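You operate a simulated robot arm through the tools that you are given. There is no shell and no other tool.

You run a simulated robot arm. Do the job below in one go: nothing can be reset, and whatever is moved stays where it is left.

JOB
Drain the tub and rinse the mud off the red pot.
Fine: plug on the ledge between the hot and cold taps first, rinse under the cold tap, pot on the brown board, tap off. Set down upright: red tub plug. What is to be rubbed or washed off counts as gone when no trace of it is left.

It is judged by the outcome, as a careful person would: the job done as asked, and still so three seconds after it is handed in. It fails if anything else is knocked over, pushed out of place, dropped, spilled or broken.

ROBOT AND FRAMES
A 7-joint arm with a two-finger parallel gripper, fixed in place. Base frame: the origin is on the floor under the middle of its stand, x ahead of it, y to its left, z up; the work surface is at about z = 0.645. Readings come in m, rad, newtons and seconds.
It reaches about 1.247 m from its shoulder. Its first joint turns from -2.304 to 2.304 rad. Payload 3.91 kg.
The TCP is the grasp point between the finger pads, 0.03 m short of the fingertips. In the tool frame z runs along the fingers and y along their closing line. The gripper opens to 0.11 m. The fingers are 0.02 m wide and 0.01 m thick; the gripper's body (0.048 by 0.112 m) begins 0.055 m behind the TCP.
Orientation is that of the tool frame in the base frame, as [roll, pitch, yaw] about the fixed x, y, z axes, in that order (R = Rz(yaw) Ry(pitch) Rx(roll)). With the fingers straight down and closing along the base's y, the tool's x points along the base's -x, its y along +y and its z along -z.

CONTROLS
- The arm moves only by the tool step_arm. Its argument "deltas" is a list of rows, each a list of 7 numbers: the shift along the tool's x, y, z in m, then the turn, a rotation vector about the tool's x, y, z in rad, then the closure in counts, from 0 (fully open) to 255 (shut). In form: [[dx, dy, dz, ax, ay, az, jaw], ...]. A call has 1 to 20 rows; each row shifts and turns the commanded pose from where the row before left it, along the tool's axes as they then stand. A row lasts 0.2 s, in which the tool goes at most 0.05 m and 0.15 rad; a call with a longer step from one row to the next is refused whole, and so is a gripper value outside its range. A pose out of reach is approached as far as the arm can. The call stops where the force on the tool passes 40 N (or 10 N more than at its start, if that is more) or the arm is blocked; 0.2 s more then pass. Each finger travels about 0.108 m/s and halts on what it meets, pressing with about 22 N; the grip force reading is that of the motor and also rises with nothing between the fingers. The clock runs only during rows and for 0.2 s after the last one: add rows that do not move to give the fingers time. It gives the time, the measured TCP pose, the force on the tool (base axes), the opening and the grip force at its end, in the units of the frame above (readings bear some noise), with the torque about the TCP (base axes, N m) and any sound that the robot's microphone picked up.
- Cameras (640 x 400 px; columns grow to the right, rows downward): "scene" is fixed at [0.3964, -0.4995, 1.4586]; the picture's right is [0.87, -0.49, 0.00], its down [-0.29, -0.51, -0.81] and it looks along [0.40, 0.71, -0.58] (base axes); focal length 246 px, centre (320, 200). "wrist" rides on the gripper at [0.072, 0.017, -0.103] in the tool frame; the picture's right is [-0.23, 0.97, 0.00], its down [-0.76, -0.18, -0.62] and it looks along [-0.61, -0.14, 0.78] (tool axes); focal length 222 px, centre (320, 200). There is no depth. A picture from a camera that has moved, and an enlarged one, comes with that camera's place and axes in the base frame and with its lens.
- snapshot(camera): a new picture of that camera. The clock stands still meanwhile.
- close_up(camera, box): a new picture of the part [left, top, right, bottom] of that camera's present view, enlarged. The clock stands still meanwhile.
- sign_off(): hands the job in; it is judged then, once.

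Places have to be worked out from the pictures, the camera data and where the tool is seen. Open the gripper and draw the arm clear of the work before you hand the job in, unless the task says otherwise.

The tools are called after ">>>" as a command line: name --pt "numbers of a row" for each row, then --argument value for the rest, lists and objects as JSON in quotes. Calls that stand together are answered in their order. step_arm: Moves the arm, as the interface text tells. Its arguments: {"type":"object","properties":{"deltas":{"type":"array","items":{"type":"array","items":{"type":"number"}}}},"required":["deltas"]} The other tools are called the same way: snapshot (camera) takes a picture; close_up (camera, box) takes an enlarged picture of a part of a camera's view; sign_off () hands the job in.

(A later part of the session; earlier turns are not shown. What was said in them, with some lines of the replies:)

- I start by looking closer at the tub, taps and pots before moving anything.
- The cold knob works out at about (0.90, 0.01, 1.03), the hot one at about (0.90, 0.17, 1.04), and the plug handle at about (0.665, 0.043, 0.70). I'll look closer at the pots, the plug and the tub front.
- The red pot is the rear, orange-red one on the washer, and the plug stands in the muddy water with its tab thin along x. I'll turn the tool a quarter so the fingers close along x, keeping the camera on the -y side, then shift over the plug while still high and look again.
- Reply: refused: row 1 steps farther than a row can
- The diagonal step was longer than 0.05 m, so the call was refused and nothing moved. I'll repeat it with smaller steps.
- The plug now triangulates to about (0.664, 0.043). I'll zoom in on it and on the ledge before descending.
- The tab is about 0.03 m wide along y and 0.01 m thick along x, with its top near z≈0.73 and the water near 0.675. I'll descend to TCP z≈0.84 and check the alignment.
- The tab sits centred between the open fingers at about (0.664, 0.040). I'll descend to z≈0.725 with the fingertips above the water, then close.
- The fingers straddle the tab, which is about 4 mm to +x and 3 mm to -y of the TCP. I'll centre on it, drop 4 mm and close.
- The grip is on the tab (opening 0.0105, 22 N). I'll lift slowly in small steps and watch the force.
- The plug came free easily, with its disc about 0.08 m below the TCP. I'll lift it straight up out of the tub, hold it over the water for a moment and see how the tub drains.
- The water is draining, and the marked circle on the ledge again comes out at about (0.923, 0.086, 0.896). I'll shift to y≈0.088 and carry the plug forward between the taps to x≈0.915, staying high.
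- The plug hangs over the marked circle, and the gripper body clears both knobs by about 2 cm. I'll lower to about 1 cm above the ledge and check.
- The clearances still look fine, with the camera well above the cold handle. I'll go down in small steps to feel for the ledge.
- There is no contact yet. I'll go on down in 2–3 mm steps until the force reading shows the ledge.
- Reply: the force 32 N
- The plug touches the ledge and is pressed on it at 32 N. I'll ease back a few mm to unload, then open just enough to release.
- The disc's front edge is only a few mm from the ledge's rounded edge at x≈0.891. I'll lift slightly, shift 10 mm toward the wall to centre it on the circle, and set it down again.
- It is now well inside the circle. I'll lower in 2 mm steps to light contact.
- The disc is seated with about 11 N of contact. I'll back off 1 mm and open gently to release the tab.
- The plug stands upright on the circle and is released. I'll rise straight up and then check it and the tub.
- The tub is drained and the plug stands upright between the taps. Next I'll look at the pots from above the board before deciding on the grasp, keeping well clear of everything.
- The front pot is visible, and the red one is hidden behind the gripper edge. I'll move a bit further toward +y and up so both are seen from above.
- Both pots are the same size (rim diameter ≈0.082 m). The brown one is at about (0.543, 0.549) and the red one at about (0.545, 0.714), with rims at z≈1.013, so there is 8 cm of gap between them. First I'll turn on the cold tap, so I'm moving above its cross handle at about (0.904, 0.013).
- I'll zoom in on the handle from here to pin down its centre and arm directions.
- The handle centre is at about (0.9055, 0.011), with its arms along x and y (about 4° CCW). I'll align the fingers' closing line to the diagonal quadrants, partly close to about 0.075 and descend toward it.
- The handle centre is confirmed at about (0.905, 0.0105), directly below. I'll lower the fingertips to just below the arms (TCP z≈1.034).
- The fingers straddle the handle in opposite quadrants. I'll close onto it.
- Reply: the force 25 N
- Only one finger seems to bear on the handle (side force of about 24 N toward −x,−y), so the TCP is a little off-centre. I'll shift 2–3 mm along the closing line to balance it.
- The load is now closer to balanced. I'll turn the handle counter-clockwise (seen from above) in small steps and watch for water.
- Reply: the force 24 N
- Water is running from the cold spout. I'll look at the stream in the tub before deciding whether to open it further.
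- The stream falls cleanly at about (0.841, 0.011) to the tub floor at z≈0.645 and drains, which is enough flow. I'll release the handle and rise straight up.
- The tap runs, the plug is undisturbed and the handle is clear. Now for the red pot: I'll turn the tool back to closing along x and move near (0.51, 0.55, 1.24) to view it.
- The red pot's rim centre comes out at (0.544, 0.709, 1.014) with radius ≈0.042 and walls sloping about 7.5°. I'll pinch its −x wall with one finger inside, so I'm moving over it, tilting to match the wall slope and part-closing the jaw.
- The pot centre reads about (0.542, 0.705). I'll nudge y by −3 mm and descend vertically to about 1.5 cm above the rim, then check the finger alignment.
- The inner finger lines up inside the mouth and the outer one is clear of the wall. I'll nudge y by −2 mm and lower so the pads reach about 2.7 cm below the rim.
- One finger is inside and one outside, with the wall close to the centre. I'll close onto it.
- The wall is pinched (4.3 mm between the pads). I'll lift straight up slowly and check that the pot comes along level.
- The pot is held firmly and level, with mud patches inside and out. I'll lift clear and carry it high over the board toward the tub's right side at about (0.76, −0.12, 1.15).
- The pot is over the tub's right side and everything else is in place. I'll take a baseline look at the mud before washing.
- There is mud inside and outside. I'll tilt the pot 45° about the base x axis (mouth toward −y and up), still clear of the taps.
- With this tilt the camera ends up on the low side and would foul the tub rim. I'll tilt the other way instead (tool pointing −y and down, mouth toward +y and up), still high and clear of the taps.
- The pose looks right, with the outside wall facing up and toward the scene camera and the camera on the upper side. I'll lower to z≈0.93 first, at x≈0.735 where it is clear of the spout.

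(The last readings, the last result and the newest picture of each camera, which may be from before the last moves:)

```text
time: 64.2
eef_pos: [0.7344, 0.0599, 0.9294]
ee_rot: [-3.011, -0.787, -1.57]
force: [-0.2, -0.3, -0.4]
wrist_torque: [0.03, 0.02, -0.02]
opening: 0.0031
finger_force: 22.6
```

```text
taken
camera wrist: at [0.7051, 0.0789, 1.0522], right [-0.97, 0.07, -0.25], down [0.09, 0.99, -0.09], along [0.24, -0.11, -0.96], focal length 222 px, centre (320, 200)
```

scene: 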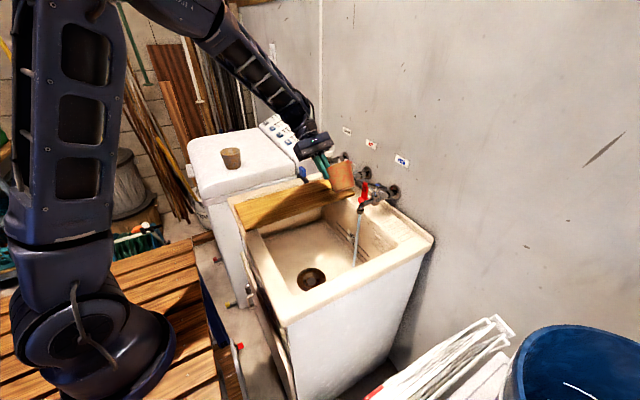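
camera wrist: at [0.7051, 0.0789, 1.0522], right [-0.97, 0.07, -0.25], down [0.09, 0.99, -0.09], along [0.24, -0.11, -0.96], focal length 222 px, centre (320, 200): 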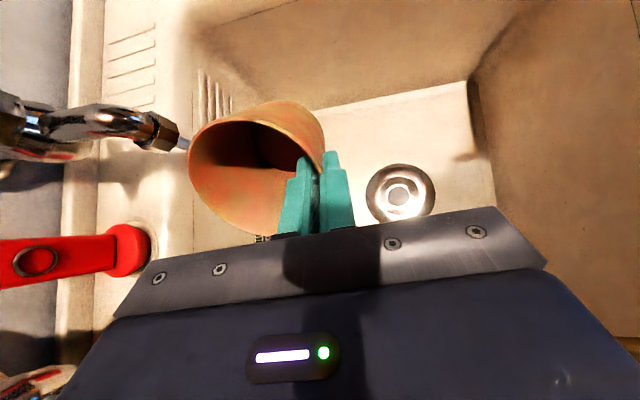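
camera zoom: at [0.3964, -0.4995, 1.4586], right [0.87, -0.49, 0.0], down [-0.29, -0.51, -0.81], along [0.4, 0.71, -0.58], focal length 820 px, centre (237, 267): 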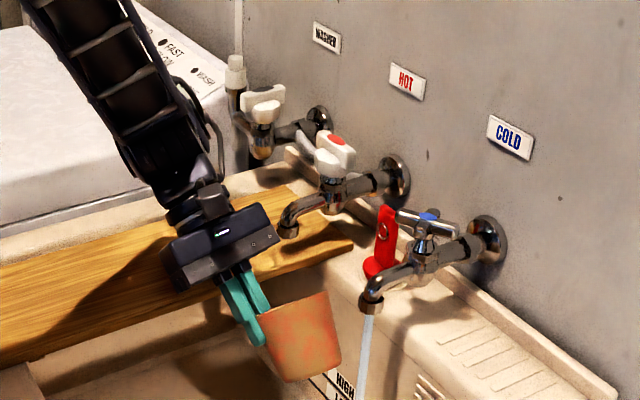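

The spacing to both spouts and the board looks safe. I'll lower to z≈0.89 and bring the pot into the stream from the −x side, then watch the mud.

>>> step_arm --pt "-0.0283 0.0037 0.028 0 0 0 255" --pt "0 0 0 0 0 0 255" --pt "0 -0.0297 0.0039 0 0 0 255" --pt "0 -0.0149 0.002 0 0 0 255" --pt "0 0 0 0 0 0 255"

>>> close_up --camera "scene" --box '[310, 160, 400, 240]'

>>> snapshot --camera "wrist"

```text
time: 65.4
eef_pos: [0.7816, 0.0607, 0.8895]
ee_rot: [-3.01, -0.785, -1.568]
force: [-1.2, 0.3, -0.4]
wrist_torque: [0.03, 0.05, 0.03]
opening: 0.0031
finger_force: 21.5
```

```text
5.00 times, centred on (355, 200) of scene
camera zoom: at [0.3964, -0.4995, 1.4586], right [0.87, -0.49, 0.0], down [-0.29, -0.51, -0.81], along [0.4, 0.71, -0.58], focal length 1230 px, centre (145, 200)
```

zoom: 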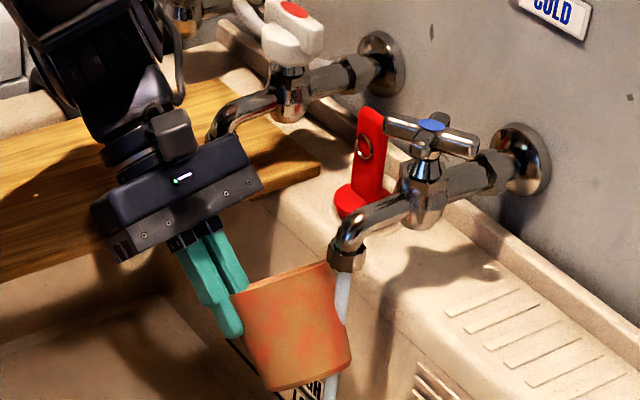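

```text
taken
camera wrist: at [0.7522, 0.0799, 1.0129], right [-0.97, 0.07, -0.25], down [0.09, 0.99, -0.09], along [0.24, -0.11, -0.96], focal length 222 px, centre (320, 200)
```

wrist: 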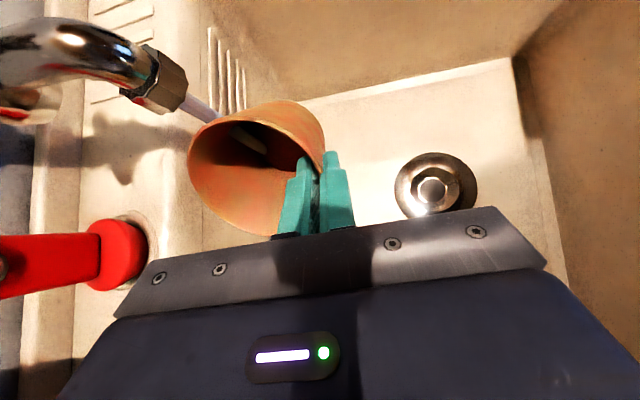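

The stream now meets the pot's far edge. I'll move it 2 cm further in and dwell a second to see how the mud responds.

>>> step_arm --pt "0 -0.0099 0.0013 0 0 0 255" --pt "0 -0.0099 0.0013 0 0 0 255" --pt "0 0 0 0 0 0 255" --pt "0 0 0 0 0 0 255" --pt "0 0 0 0 0 0 255" --pt "0 0 0 0 0 0 255"

>>> close_up --camera "scene" --box '[325, 180, 385, 235]'

>>> close_up --camera "wrist" --box '[160, 80, 360, 240]'

```text
time: 66.8
eef_pos: [0.8014, 0.0601, 0.8908]
ee_rot: [-3.011, -0.785, -1.569]
force: [-0.5, -0.2, 0.0]
wrist_torque: [0.03, 0.05, 0.0]
opening: 0.0028
finger_force: 21.6
```

```text
7.27 times, centred on (355, 208) of scene
camera zoom: at [0.3964, -0.4995, 1.4586], right [0.87, -0.49, 0.0], down [-0.29, -0.51, -0.81], along [0.4, 0.71, -0.58], focal length 1789 px, centre (66, 146)
```

zoom: 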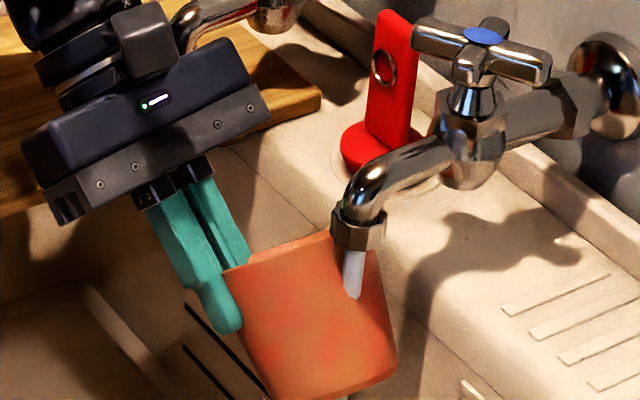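

```text
2.50 times, centred on (260, 160) of wrist
camera zoom: at [0.7718, 0.0795, 1.0132], right [-0.97, 0.07, -0.25], down [0.09, 0.99, -0.09], along [0.24, -0.11, -0.96], focal length 555 px, centre (470, 300)
```

zoom: 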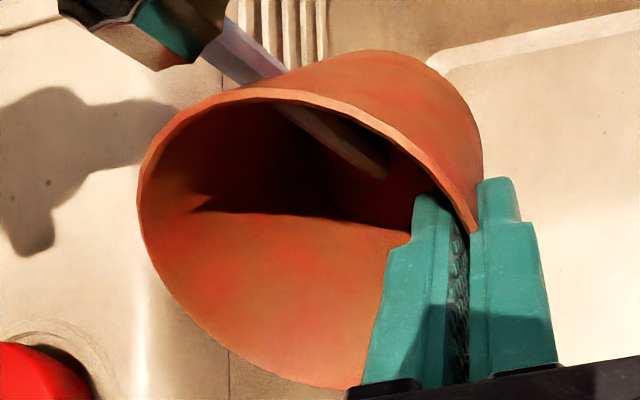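

The mud looks lighter both where the stream hits and elsewhere. I'll dwell two more seconds and compare.

>>> step_arm --pt "0 0 0 0 0 0 255" --pt "0 0 0 0 0 0 255" --pt "0 0 0 0 0 0 255" --pt "0 0 0 0 0 0 255" --pt "0 0 0 0 0 0 255" --pt "0 0 0 0 0 0 255" --pt "0 0 0 0 0 0 255" --pt "0 0 0 0 0 0 255" --pt "0 0 0 0 0 0 255" --pt "0 0 0 0 0 0 255"

>>> close_up --camera "scene" --box '[325, 180, 385, 235]'

>>> close_up --camera "wrist" --box '[160, 80, 360, 240]'

```text
time: 69.0
eef_pos: [0.8009, 0.0594, 0.8898]
ee_rot: [-3.012, -0.786, -1.569]
force: [-0.4, -0.1, -0.6]
wrist_torque: [-0.01, 0.04, 0.02]
opening: 0.0024
finger_force: 21.8
```

```text
7.27 times, centred on (355, 208) of scene
camera zoom: at [0.3964, -0.4995, 1.4586], right [0.87, -0.49, 0.0], down [-0.29, -0.51, -0.81], along [0.4, 0.71, -0.58], focal length 1789 px, centre (66, 146)
```

zoom: 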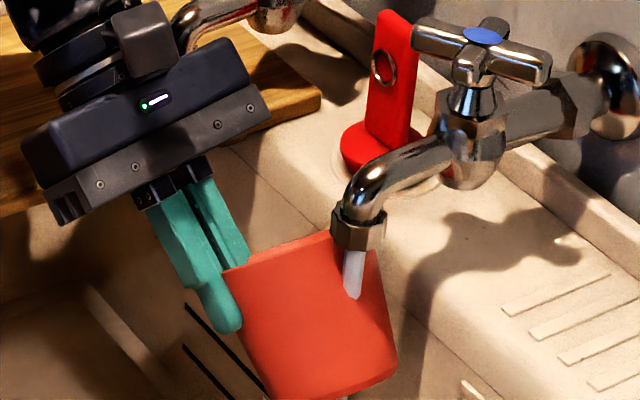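

```text
2.50 times, centred on (260, 160) of wrist
camera zoom: at [0.7718, 0.0795, 1.0132], right [-0.97, 0.07, -0.25], down [0.09, 0.99, -0.09], along [0.24, -0.11, -0.96], focal length 555 px, centre (470, 300)
```

zoom: 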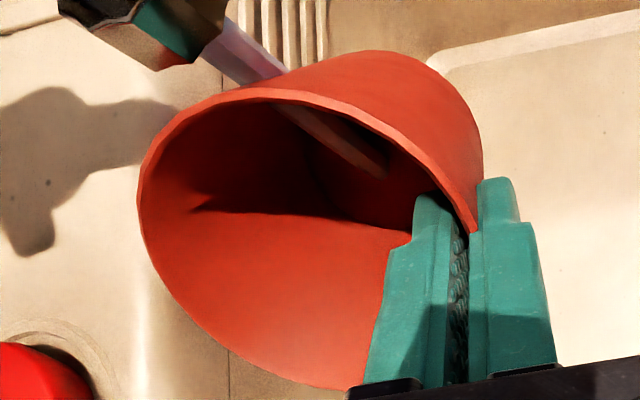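

The mud has faded all over the pot, which is now evenly red. I'll dwell three more seconds to be sure nothing is left, watching the grip.

>>> step_arm --pt "0 0 0 0 0 0 255" --pt "0 0 0 0 0 0 255" --pt "0 0 0 0 0 0 255" --pt "0 0 0 0 0 0 255" --pt "0 0 0 0 0 0 255" --pt "0 0 0 0 0 0 255" --pt "0 0 0 0 0 0 255" --pt "0 0 0 0 0 0 255" --pt "0 0 0 0 0 0 255" --pt "0 0 0 0 0 0 255" --pt "0 0 0 0 0 0 255" --pt "0 0 0 0 0 0 255" --pt "0 0 0 0 0 0 255" --pt "0 0 0 0 0 0 255" --pt "0 0 0 0 0 0 255"

>>> close_up --camera "scene" --box '[325, 180, 385, 235]'

>>> close_up --camera "wrist" --box '[160, 80, 360, 240]'

```text
time: 72.2
eef_pos: [0.8012, 0.0597, 0.8909]
ee_rot: [-3.01, -0.785, -1.569]
force: [0.0, -0.2, -0.8]
wrist_torque: [-0.01, 0.04, 0.0]
opening: 0.0022
finger_force: 22.0
```

```text
7.27 times, centred on (355, 208) of scene
camera zoom: at [0.3964, -0.4995, 1.4586], right [0.87, -0.49, 0.0], down [-0.29, -0.51, -0.81], along [0.4, 0.71, -0.58], focal length 1789 px, centre (66, 146)
```

zoom: 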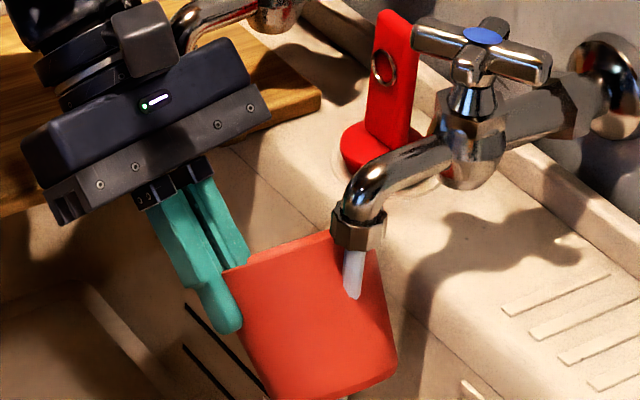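

```text
2.50 times, centred on (260, 160) of wrist
camera zoom: at [0.7718, 0.0795, 1.0132], right [-0.97, 0.07, -0.25], down [0.09, 0.99, -0.09], along [0.24, -0.11, -0.96], focal length 555 px, centre (470, 300)
```

zoom: 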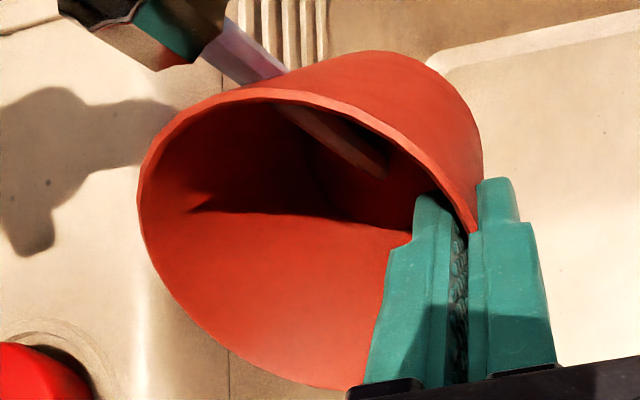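

The pot is uniformly red inside and out, with no brown left. I'll give it one more second, then withdraw toward −x, rise and turn it upright.

>>> step_arm --pt "0 0 0 0 0 0 255" --pt "0 0 0 0 0 0 255" --pt "0 0 0 0 0 0 255" --pt "0 0 0 0 0 0 255" --pt "0 0 0 0 0 0 255" --pt "0 0.0327 -0.0043 0 0 0 255" --pt "0 0.0327 -0.0043 0 0 0 255" --pt "0.0297 -0.0039 -0.0294 0 0 0 255" --pt "0.0297 -0.0039 -0.0294 0 0 0 255" --pt "0.0297 -0.0039 -0.0294 0 0 0 255" --pt "0.0297 -0.0039 -0.0294 0 0 0 255" --pt "0.0297 -0.0039 -0.0294 0 0 0 255" --pt "0 0 0 0 0 0 255"

>>> close_up --camera "scene" --box '[270, 110, 420, 230]'

>>> close_up --camera "wrist" --box '[160, 80, 360, 240]'

```text
time: 75.0
eef_pos: [0.7367, 0.0595, 1.1001]
ee_rot: [-3.01, -0.785, -1.568]
force: [-0.7, 0.3, -0.7]
wrist_torque: [0.01, 0.01, -0.01]
opening: 0.0021
finger_force: 22.3
```

```text
3.33 times, centred on (345, 170) of scene
camera zoom: at [0.3964, -0.4995, 1.4586], right [0.87, -0.49, 0.0], down [-0.29, -0.51, -0.81], along [0.4, 0.71, -0.58], focal length 820 px, centre (237, 300)
```

zoom: 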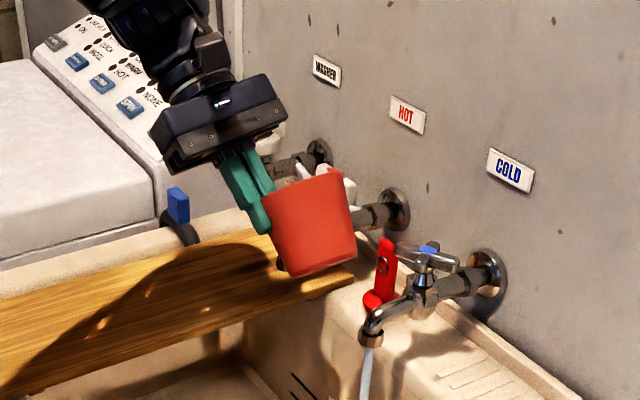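

```text
2.50 times, centred on (260, 160) of wrist
camera zoom: at [0.7074, 0.079, 1.2229], right [-0.97, 0.07, -0.25], down [0.09, 0.99, -0.09], along [0.24, -0.11, -0.96], focal length 555 px, centre (470, 300)
```

zoom: 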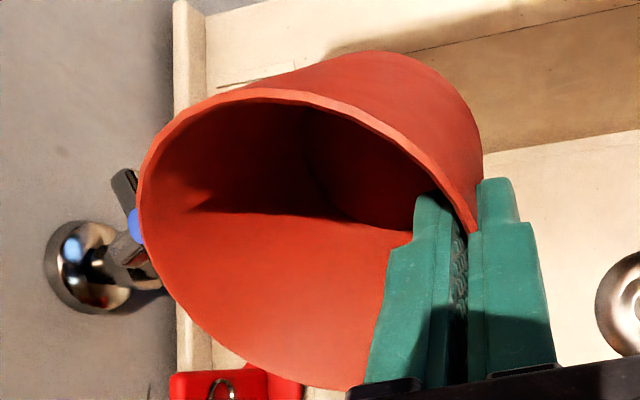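

The pot is clean and empty. I'll turn it upright and carry it over the board toward about (0.66, 0.23).

>>> step_arm --pt "0 0 0 0 -0.1298 0.0172 255" --pt "0 0 0 0 -0.1298 0.0172 255" --pt "0 0 0 0 -0.1298 0.0172 255" --pt "0 0 0 0 -0.1298 0.0172 255" --pt "0 0 0 0 -0.1298 0.0172 255" --pt "0 0 0 0 -0.1298 0.0172 255" --pt "-0.034 0.0241 0.0069 0 0 0 255" --pt "-0.034 0.0241 0.0069 0 0 0 255" --pt "-0.034 0.0241 0.0069 0 0 0 255" --pt "-0.034 0.0241 0.0069 0 0 0 255" --pt "-0.034 0.0241 0.0069 0 0 0 255" --pt "0 0 0 0 0 0 255"

>>> snapshot --camera "wrist"

>>> close_up --camera "scene" --box '[220, 100, 400, 250]'

```text
time: 77.6
eef_pos: [0.6206, 0.2305, 1.0485]
ee_rot: [-3.01, 0.001, -1.57]
force: [-0.3, 0.6, 0.2]
wrist_torque: [-0.01, 0.04, -0.01]
opening: 0.0023
finger_force: 22.0
```

```text
taken
camera wrist: at [0.5906, 0.1587, 1.1493], right [-0.97, 0.23, -0.13], down [0.09, 0.76, 0.64], along [0.24, 0.61, -0.76], focal length 222 px, centre (320, 200)
```

wrist: 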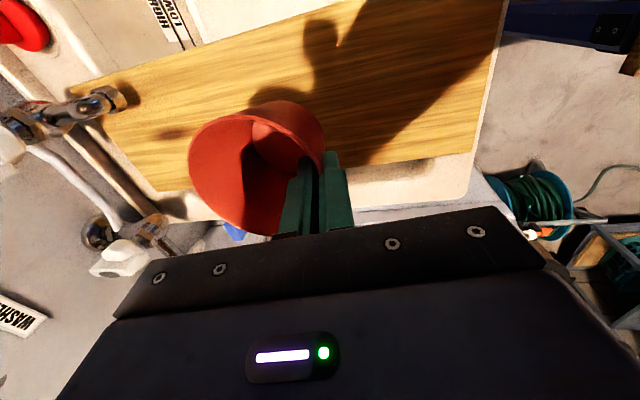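

```text
2.67 times, centred on (310, 175) of scene
camera zoom: at [0.3964, -0.4995, 1.4586], right [0.87, -0.49, 0.0], down [-0.29, -0.51, -0.81], along [0.4, 0.71, -0.58], focal length 656 px, centre (347, 267)
```

zoom: 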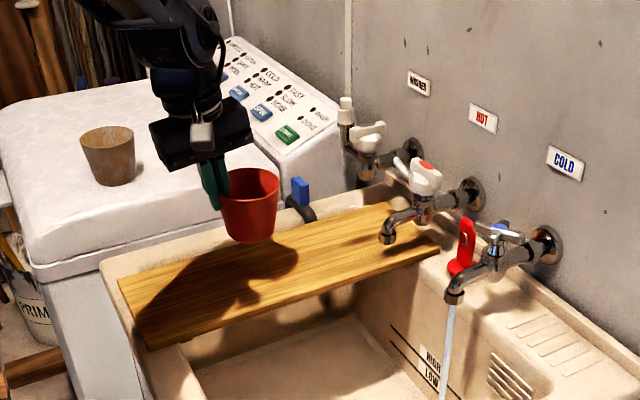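

The pot is above the middle of the board (y≈0.15–0.30). I'll lower to about 2 cm above it, then go down in small steps to feel contact.

>>> step_arm --pt "0 0.0026 0.0198 0 0 0 255" --pt "0 0.0026 0.0198 0 0 0 255" --pt "0 0.0013 0.0099 0 0 0 255" --pt "0 0 0 0 0 0 255"

>>> close_up --camera "scene" --box '[255, 140, 335, 220]'

```text
time: 78.6
eef_pos: [0.6195, 0.2303, 1.0005]
ee_rot: [-3.011, 0.0, -1.571]
force: [-0.2, 0.7, 0.4]
wrist_torque: [-0.01, 0.01, 0.02]
opening: 0.0022
finger_force: 22.3
```

```text
5.00 times, centred on (295, 180) of scene
camera zoom: at [0.3964, -0.4995, 1.4586], right [0.87, -0.49, 0.0], down [-0.29, -0.51, -0.81], along [0.4, 0.71, -0.58], focal length 1230 px, centre (445, 300)
```

zoom: 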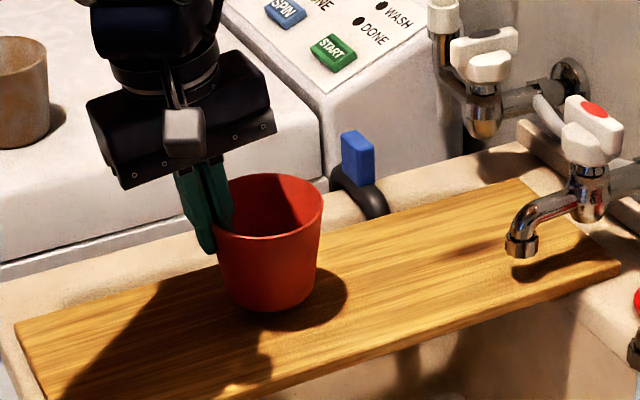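

The pot is just above the board and level. I'll keep lowering in 3 mm steps, watching the force.

>>> step_arm --pt "0 0.0004 0.003 0 0 0 255" --pt "0 0.0004 0.003 0 0 0 255" --pt "0 0.0003 0.002 0 0 0 255"

>>> step_arm --pt "0 0.0003 0.002 0 0 0 255" --pt "0 0.0003 0.002 0 0 0 255"

```text
time: 79.4
eef_pos: [0.62, 0.2302, 0.9924]
ee_rot: [-3.01, 0.0, -1.572]
force: [-0.4, -0.7, -0.7]
wrist_torque: [-0.05, 0.05, -0.02]
opening: 0.0022
finger_force: 22.0
```

```text
time: 80.0
eef_pos: [0.6196, 0.2307, 0.9876]
ee_rot: [-3.013, 0.0, -1.57]
force: [0.6, 0.8, -0.5]
wrist_torque: [-0.03, 0.02, 0.0]
opening: 0.0021
finger_force: 21.7
```

There is still no contact. I'll continue with 2 mm steps.

>>> step_arm --pt "0 0.0003 0.002 0 0 0 255" --pt "0 0.0003 0.002 0 0 0 255"

>>> step_arm --pt "0 0.0003 0.002 0 0 0 255"

>>> close_up --camera "scene" --box '[265, 160, 325, 210]'

```text
time: 80.6
eef_pos: [0.6201, 0.2303, 0.9824]
ee_rot: [-3.01, -0.002, -1.57]
force: [0.7, -0.4, -1.2]
wrist_torque: [-0.01, 0.01, 0.0]
opening: 0.0022
finger_force: 21.9
```

```text
time: 81.0
eef_pos: [0.6194, 0.2297, 0.9814]
ee_rot: [-3.011, -0.001, -1.571]
force: [-0.6, 0.1, 1.3]
wrist_torque: [-0.09, -0.02, -0.07]
opening: 0.0019
finger_force: 21.7
```

```text
8.00 times, centred on (295, 185) of scene
camera zoom: at [0.3964, -0.4995, 1.4586], right [0.87, -0.49, 0.0], down [-0.29, -0.51, -0.81], along [0.4, 0.71, -0.58], focal length 1968 px, centre (520, 320)
```

zoom: 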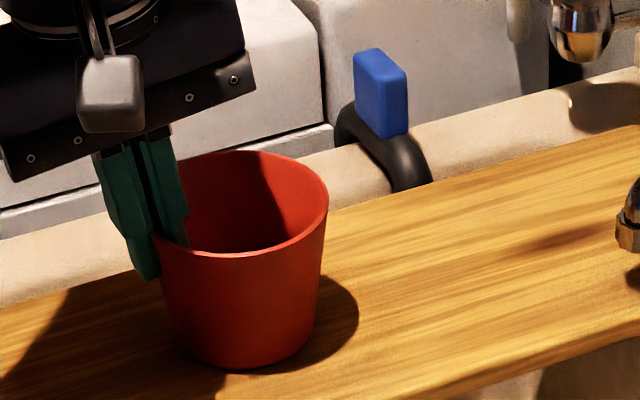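

The pot is at the point of touching. I'll go one more small step to confirm.

>>> step_arm --pt "0 0.0002 0.0015 0 0 0 255"

>>> step_arm --pt "0 0.0001 0.001 0 0 0 255"

```text
time: 81.4
eef_pos: [0.6194, 0.2298, 0.9798]
ee_rot: [-3.009, 0.001, -1.57]
force: [-2.2, 1.9, 15.5]
wrist_torque: [-0.36, -0.27, -0.05]
opening: 0.0022
finger_force: 22.0
```

```text
time: 81.8
eef_pos: [0.6189, 0.2297, 0.9801]
ee_rot: [-3.009, -0.001, -1.57]
force: [-1.7, 4.4, 16.6]
wrist_torque: [-0.2, -0.28, 0.02]
opening: 0.0022
finger_force: 22.7
```

The pot is seated on the board (about 16 N). I'll relax by 1 mm and open slowly.

>>> step_arm --pt "0 -0.0002 -0.0012 0 0 0 255" --pt "0 0 0 0 0 0 240" --pt "0 0 0 0 0 0 215" --pt "0 0 0 0 0 0 180" --pt "0 0 0 0 0 0 151" --pt "0 0 0 0 0 0 151"

>>> close_up --camera "scene" --box '[265, 160, 325, 210]'

>>> close_up --camera "wrist" --box '[160, 60, 400, 240]'

```text
time: 83.2
eef_pos: [0.6201, 0.2303, 0.9805]
ee_rot: [-3.01, -0.002, -1.569]
force: [-0.3, -0.8, -1.4]
wrist_torque: [-0.03, 0.01, -0.03]
opening: 0.0446
finger_force: 0.0
```

```text
8.00 times, centred on (295, 185) of scene
camera zoom: at [0.3964, -0.4995, 1.4586], right [0.87, -0.49, 0.0], down [-0.29, -0.51, -0.81], along [0.4, 0.71, -0.58], focal length 1968 px, centre (520, 320)
```

zoom: 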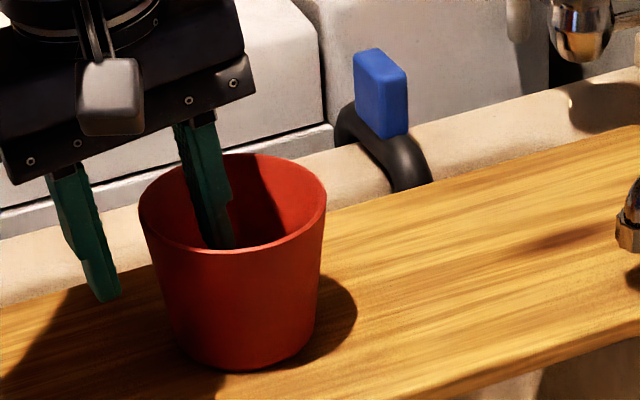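

```text
2.22 times, centred on (280, 150) of wrist
camera zoom: at [0.5901, 0.1576, 1.0816], right [-0.97, 0.23, -0.13], down [0.09, 0.76, 0.64], along [0.24, 0.61, -0.76], focal length 494 px, centre (409, 311)
```

zoom: 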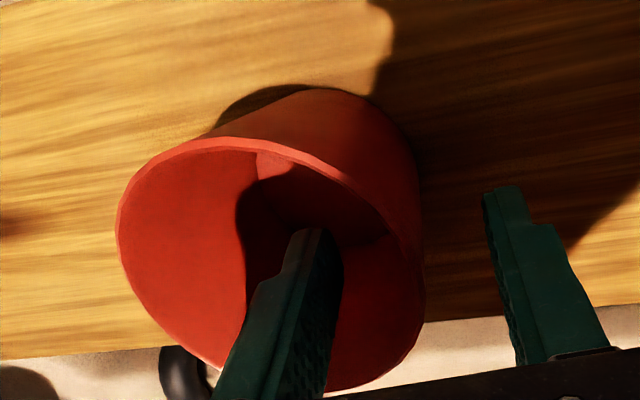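

The pot stands released on the board. I'll lift the fingers straight up out of it and level the tool.

>>> step_arm --pt "0 -0.0026 -0.0198 0 0 0 151" --pt "0 -0.0039 -0.0297 0 0 0 151" --pt "0 -0.0052 -0.0396 0 0 0 151" --pt "0 -0.0052 -0.0396 0 0 0 151" --pt "0 -0.0052 -0.0396 0 0 0 151" --pt "0 -0.0052 -0.0396 0 0 0 151" --pt "0 -0.0052 -0.0396 0 0 0 151" --pt "0 0 0 -0.131 0 0 151" --pt "0 0 0 0 0 0 151"

>>> snapshot --camera "wrist"

>>> snapshot --camera "scene"

```text
time: 85.2
eef_pos: [0.6196, 0.2296, 1.2303]
ee_rot: [3.141, 0.0, -1.571]
force: [0.8, -0.3, 0.2]
wrist_torque: [-0.03, 0.03, -0.02]
opening: 0.0447
finger_force: 0.1
```

```text
taken
camera wrist: at [0.6038, 0.1572, 1.3352], right [-0.97, 0.23, 0.0], down [0.18, 0.76, 0.62], along [0.14, 0.61, -0.78], focal length 222 px, centre (320, 200)
```

wrist: 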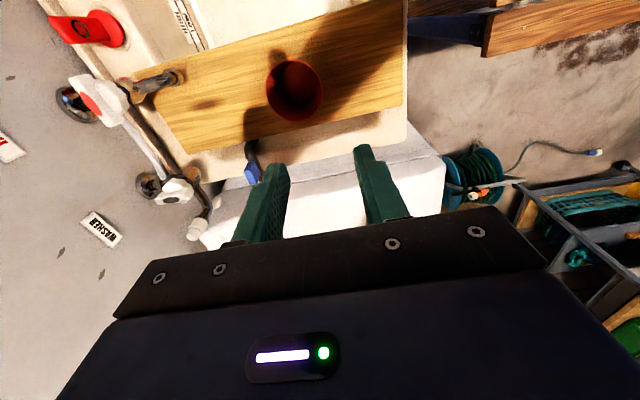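

```text
taken
```

scene: 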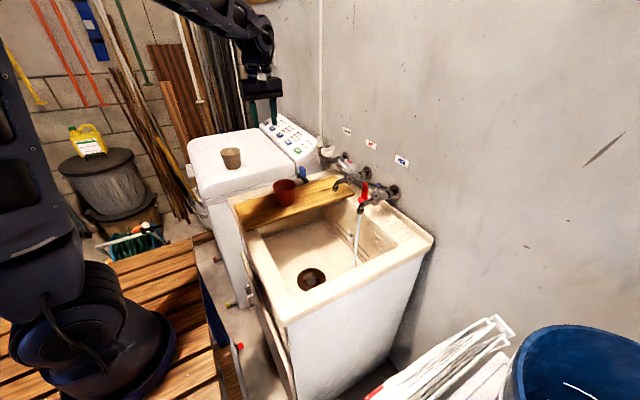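

The pot is upright on the board. Now back to the cold handle: translate above it and turn the tool to the same angle at which I left it (yaw ≈2.826).

>>> step_arm --pt "0.0275 -0.0357 0 0 0 0 80" --pt "0.0275 -0.0357 0 0 0 0 80" --pt "0.0275 -0.0357 0 0 0 0 80" --pt "0.0275 -0.0357 0 0 0 0 80" --pt "0.0275 -0.0357 0 0 0 0 80" --pt "0.0275 -0.0357 0 0 0 0 80" --pt "0.0275 -0.0357 0 0 0 0 80" --pt "0.0271 -0.0355 0 0 0 0 80" --pt "0 0 0 0 0 0 80"

>>> step_arm --pt "0 0 0 0 0 0.1451 80" --pt "0 0 0 0 0 0.1451 80" --pt "0 0 0 0 0 0.1451 80" --pt "0 0 0 0 0 0.1451 80" --pt "0 0 0 0 0 0.1451 80" --pt "0 0 0 0 0 0.1451 80" --pt "0 0 0 0 0 0.1451 80" --pt "0 0 0 0 0 0.1451 80" --pt "0 0 0 0 0 0.1451 80" --pt "0 0 0 0 0 0.1451 80" --pt "0 0 0 0 0 0.1451 80" --pt "0 0 0 0 0 0.1451 80" --pt "0 0 0 0 0 0.1451 80" --pt "0 0 0.04 0 0 0 80" --pt "0 0 0.04 0 0 0 80" --pt "0 0 0.04 0 0 0 80" --pt "0 0 0 0 0 0 80"

>>> close_up --camera "wrist" --box '[200, 40, 440, 230]'

>>> close_up --camera "scene" --box '[330, 110, 430, 215]'

```text
time: 87.2
eef_pos: [0.9046, 0.0113, 1.2284]
ee_rot: [-3.141, -0.001, -1.571]
force: [0.5, -0.2, -0.6]
wrist_torque: [-0.01, -0.02, 0.02]
opening: 0.0755
finger_force: 0.1
```

```text
time: 90.8
eef_pos: [0.9046, 0.0102, 1.1113]
ee_rot: [-3.141, 0.002, 2.828]
force: [-1.1, -0.1, 1.1]
wrist_torque: [-0.01, 0.03, 0.02]
opening: 0.0754
finger_force: 0.1
```

```text
2.11 times, centred on (320, 135) of wrist
camera zoom: at [0.8419, 0.0494, 1.215], right [0.52, 0.86, 0.0], down [0.67, -0.4, 0.62], along [0.53, -0.32, -0.78], focal length 468 px, centre (320, 337)
```

zoom: 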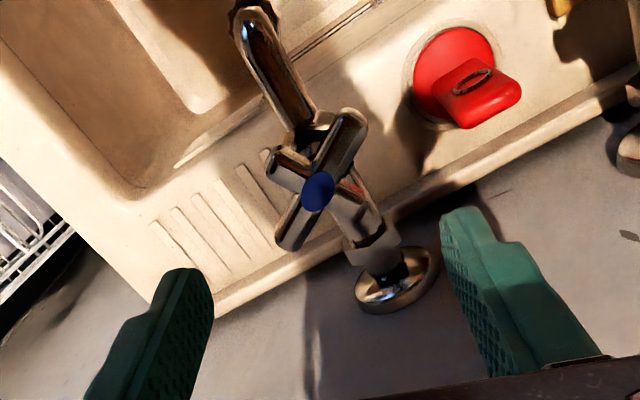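

```text
3.81 times, centred on (380, 162) of scene
camera zoom: at [0.3964, -0.4995, 1.4586], right [0.87, -0.49, 0.0], down [-0.29, -0.51, -0.81], along [0.4, 0.71, -0.58], focal length 937 px, centre (91, 343)
```

zoom: 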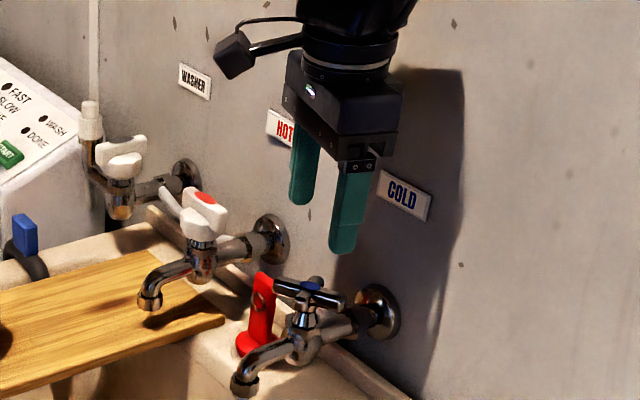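

The handle centre is right under the TCP at (0.904, 0.011), and the fingers match its quadrants. I'll descend and grip it.

>>> step_arm --pt "0 0 0.03 0 0 0 80" --pt "0 0 0.025 0 0 0 80" --pt "0 0 0.015 0 0 0 80" --pt "0 0 0.006 0 0 0 80" --pt "0 0 0 0 0 0 80"

>>> close_up --camera "wrist" --box '[200, 40, 440, 230]'

```text
time: 92.0
eef_pos: [0.9051, 0.0098, 1.034]
ee_rot: [3.141, -0.001, 2.828]
force: [0.4, 0.5, 0.1]
wrist_torque: [0.0, 0.01, 0.04]
opening: 0.0756
finger_force: 0.0
```

```text
2.11 times, centred on (320, 135) of wrist
camera zoom: at [0.8421, 0.0478, 1.138], right [0.52, 0.86, 0.0], down [0.67, -0.4, 0.62], along [0.53, -0.32, -0.78], focal length 468 px, centre (320, 337)
```

zoom: 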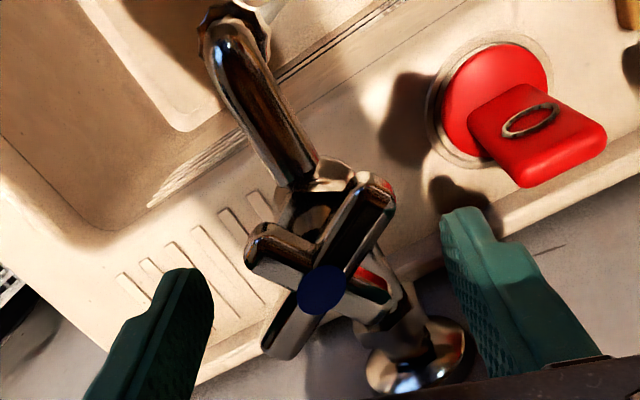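

The fingers straddle the handle again, so I'll close on it.

>>> step_arm --pt "0 0 0 0 0 0 140" --pt "0 0 0 0 0 0 180" --pt "0 0 0 0 0 0 255" --pt "0 0 0 0 0 0 255"

```text
time: 93.0
eef_pos: [0.9045, 0.0085, 1.0338]
ee_rot: [-3.14, -0.001, 2.828]
force: [-7.6, 4.7, -1.4]
wrist_torque: [0.25, 0.42, 0.04]
opening: 0.0395
finger_force: 44.7
```

The grip is well balanced. I'll turn clockwise (seen from above) back toward the closed position and check the stream.

>>> step_arm --pt "0 0 0 0 0 0.1 255" --pt "0 0 0 0 0 0.1 255" --pt "0 0 0 0 0 0.1 255" --pt "0 0 0 0 0 0.1 255"

>>> close_up --camera "scene" --box '[310, 150, 410, 235]'

>>> close_up --camera "wrist" --box '[200, 40, 440, 230]'

```text
time: 94.0
eef_pos: [0.9054, 0.0099, 1.0335]
ee_rot: [3.141, -0.001, 2.426]
force: [-2.6, 0.2, -3.4]
wrist_torque: [0.4, 0.28, -0.01]
opening: 0.0396
finger_force: 44.5
```

```text
4.71 times, centred on (360, 192) of scene
camera zoom: at [0.3964, -0.4995, 1.4586], right [0.87, -0.49, 0.0], down [-0.29, -0.51, -0.81], along [0.4, 0.71, -0.58], focal length 1158 px, centre (132, 235)
```

zoom: 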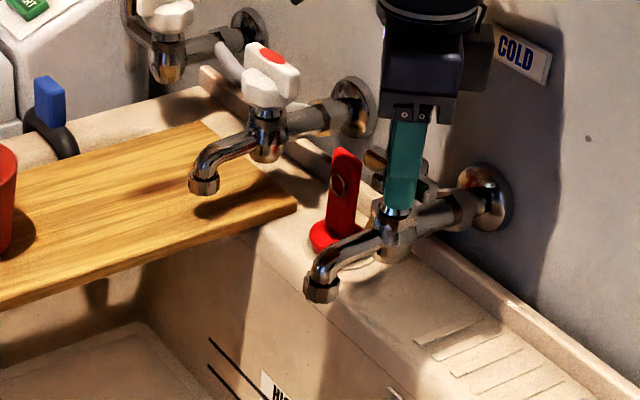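

```text
2.11 times, centred on (320, 135) of wrist
camera zoom: at [0.8619, 0.0703, 1.138], right [0.81, 0.59, 0.0], down [0.46, -0.63, 0.62], along [0.36, -0.51, -0.78], focal length 468 px, centre (320, 337)
```

zoom: 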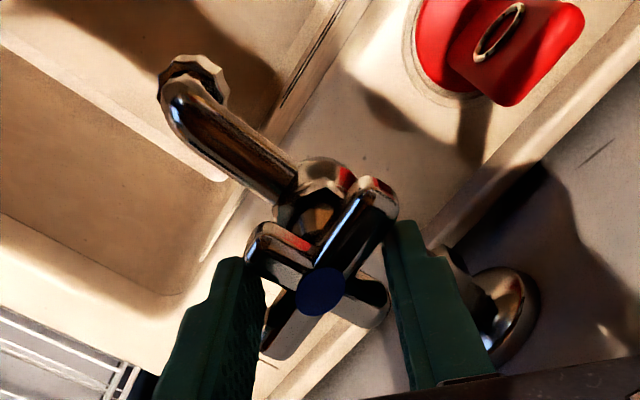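

The stream has stopped. I'll nudge 0.04 rad further to be sure it is snug against its stop.

>>> step_arm --pt "0 0 0 0 0 0.02 255" --pt "0 0 0 0 0 0.02 255"

>>> close_up --camera "scene" --box '[335, 190, 385, 240]'

```text
time: 94.6
eef_pos: [0.9044, 0.0101, 1.0353]
ee_rot: [-3.14, 0.001, 2.386]
force: [-9.5, -3.7, -7.9]
wrist_torque: [-0.32, -0.52, 0.01]
opening: 0.0397
finger_force: 44.9
```

```text
8.00 times, centred on (360, 215) of scene
camera zoom: at [0.3964, -0.4995, 1.4586], right [0.87, -0.49, 0.0], down [-0.29, -0.51, -0.81], along [0.4, 0.71, -0.58], focal length 1968 px, centre (0, 80)
```

zoom: 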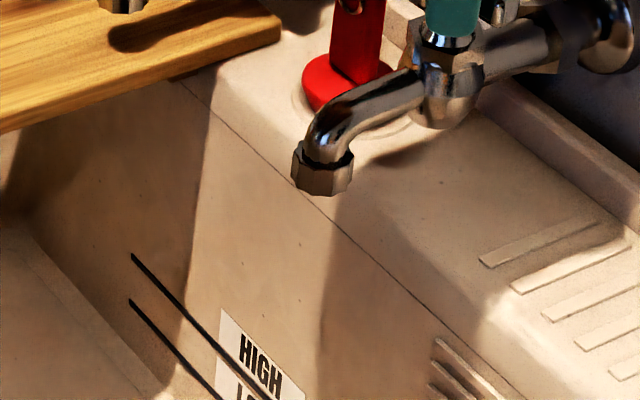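

No water is coming from the spout, so the tap is off. I'll release the handle, rise straight up and draw the arm back clear of the tub.

>>> step_arm --pt "0 0 0 0 0 0 200" --pt "0 0 0 0 0 0 120" --pt "0 0 0 0 0 0 80" --pt "0 0 0 0 0 0 80" --pt "0 0 -0.02 0 0 0 80" --pt "0 0 -0.03 0 0 0 80" --pt "0 0 -0.04 0 0 0 80" --pt "0 0 -0.04 0 0 0 80" --pt "0 0 -0.04 0 0 0 80" --pt "0 0 -0.04 0 0 0 80" --pt "0 0 -0.04 0 0 0 0" --pt "0.0298 -0.0275 0 0 0 0 0" --pt "0.0298 -0.0275 0 0 0 0 0" --pt "0.0298 -0.0275 0 0 0 0 0" --pt "0.0298 -0.0275 0 0 0 0 0" --pt "0.0298 -0.0275 0 0 0 0 0" --pt "0.0298 -0.0275 0 0 0 0 0" --pt "0 0 0 0 0 0 0"

>>> snapshot --camera "scene"

>>> snapshot --camera "wrist"

```text
time: 98.4
eef_pos: [0.6618, 0.0141, 1.2845]
ee_rot: [-3.14, 0.0, 2.389]
force: [0.4, 1.0, -0.3]
wrist_torque: [-0.05, 0.0, 0.0]
opening: 0.1101
finger_force: 0.1
```

```text
taken
```

scene: 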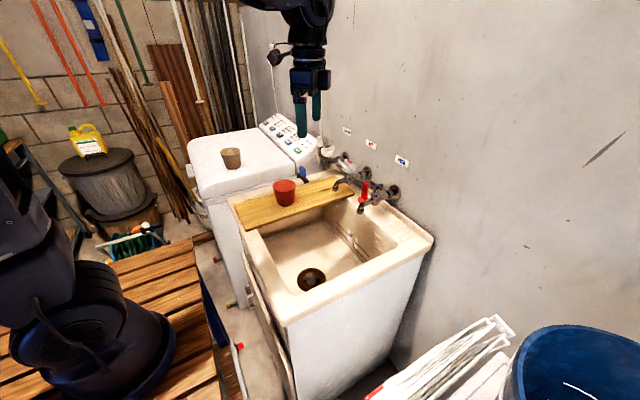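

```text
taken
camera wrist: at [0.6208, 0.0755, 1.3889], right [0.83, 0.55, 0.0], down [0.43, -0.65, 0.62], along [0.34, -0.52, -0.78], focal length 222 px, centre (320, 200)
```

wrist: 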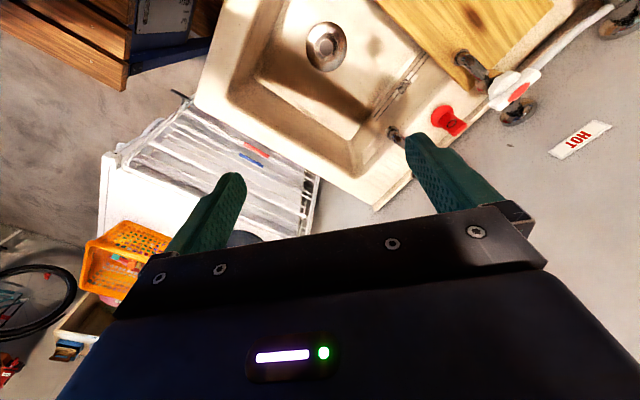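

The arm is clear. I'll make final checks on the pot, plug, tap and tub before handing in.

>>> close_up --camera "scene" --box '[255, 160, 320, 220]'

>>> close_up --camera "scene" --box '[325, 150, 415, 230]'

>>> close_up --camera "scene" --box '[230, 190, 440, 310]'

```text
6.67 times, centred on (288, 190) of scene
camera zoom: at [0.3964, -0.4995, 1.4586], right [0.87, -0.49, 0.0], down [-0.29, -0.51, -0.81], along [0.4, 0.71, -0.58], focal length 1640 px, centre (537, 267)
```

zoom: 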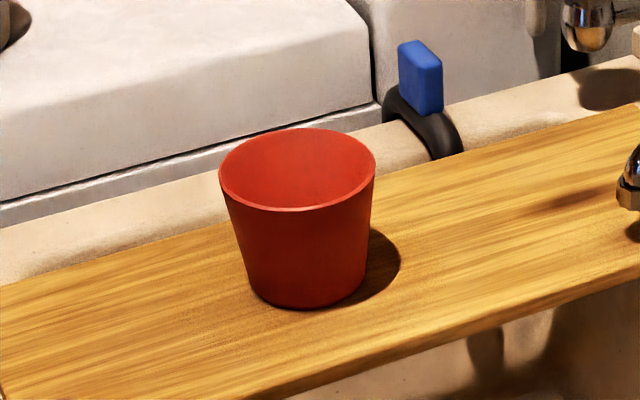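

```text
5.00 times, centred on (370, 190) of scene
camera zoom: at [0.3964, -0.4995, 1.4586], right [0.87, -0.49, 0.0], down [-0.29, -0.51, -0.81], along [0.4, 0.71, -0.58], focal length 1230 px, centre (70, 250)
```

zoom: 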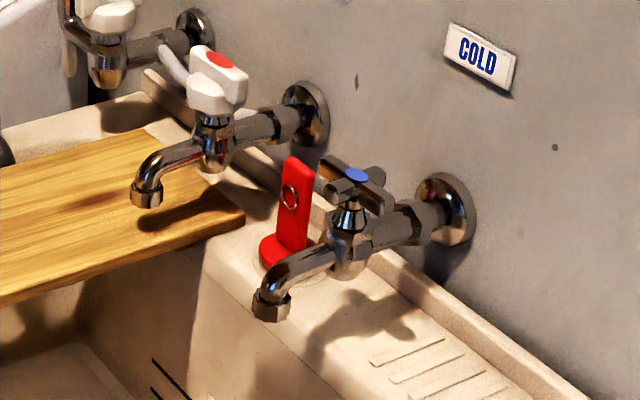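

```text
3.05 times, centred on (335, 250) of scene
camera zoom: at [0.3964, -0.4995, 1.4586], right [0.87, -0.49, 0.0], down [-0.29, -0.51, -0.81], along [0.4, 0.71, -0.58], focal length 750 px, centre (274, 48)
```

zoom: 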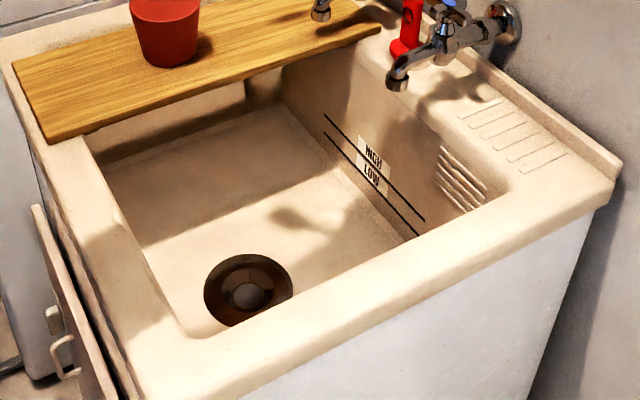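

The tub is drained, the plug stands upright on the ledge between the taps, and the cold tap is off. The clean red pot stands on the brown board, nothing else has moved, and the gripper is open and clear, so I'm handing the job in.

>>> sign_off

```text
The job is handed in.
```

The job is done and handed in. The tub is drained, and the red pot has been rinsed under the cold tap.

- **Plug:** it went on the ledge between the hot and cold taps before any rinsing. It stands upright there and is released.
- **Pot:** I held it under the cold tap for about eight seconds. In the last pictures it is evenly red inside and out, with no mud to be seen. I did not get a look at the underside of the base. It now stands upright on the brown board.
- **Cold tap:** it is turned off, and no water came from the spout in the final pictures.
- **Everything else:** the brown pot, the board and the hot tap look undisturbed in the final pictures. The gripper is open and the arm is clear of the work.
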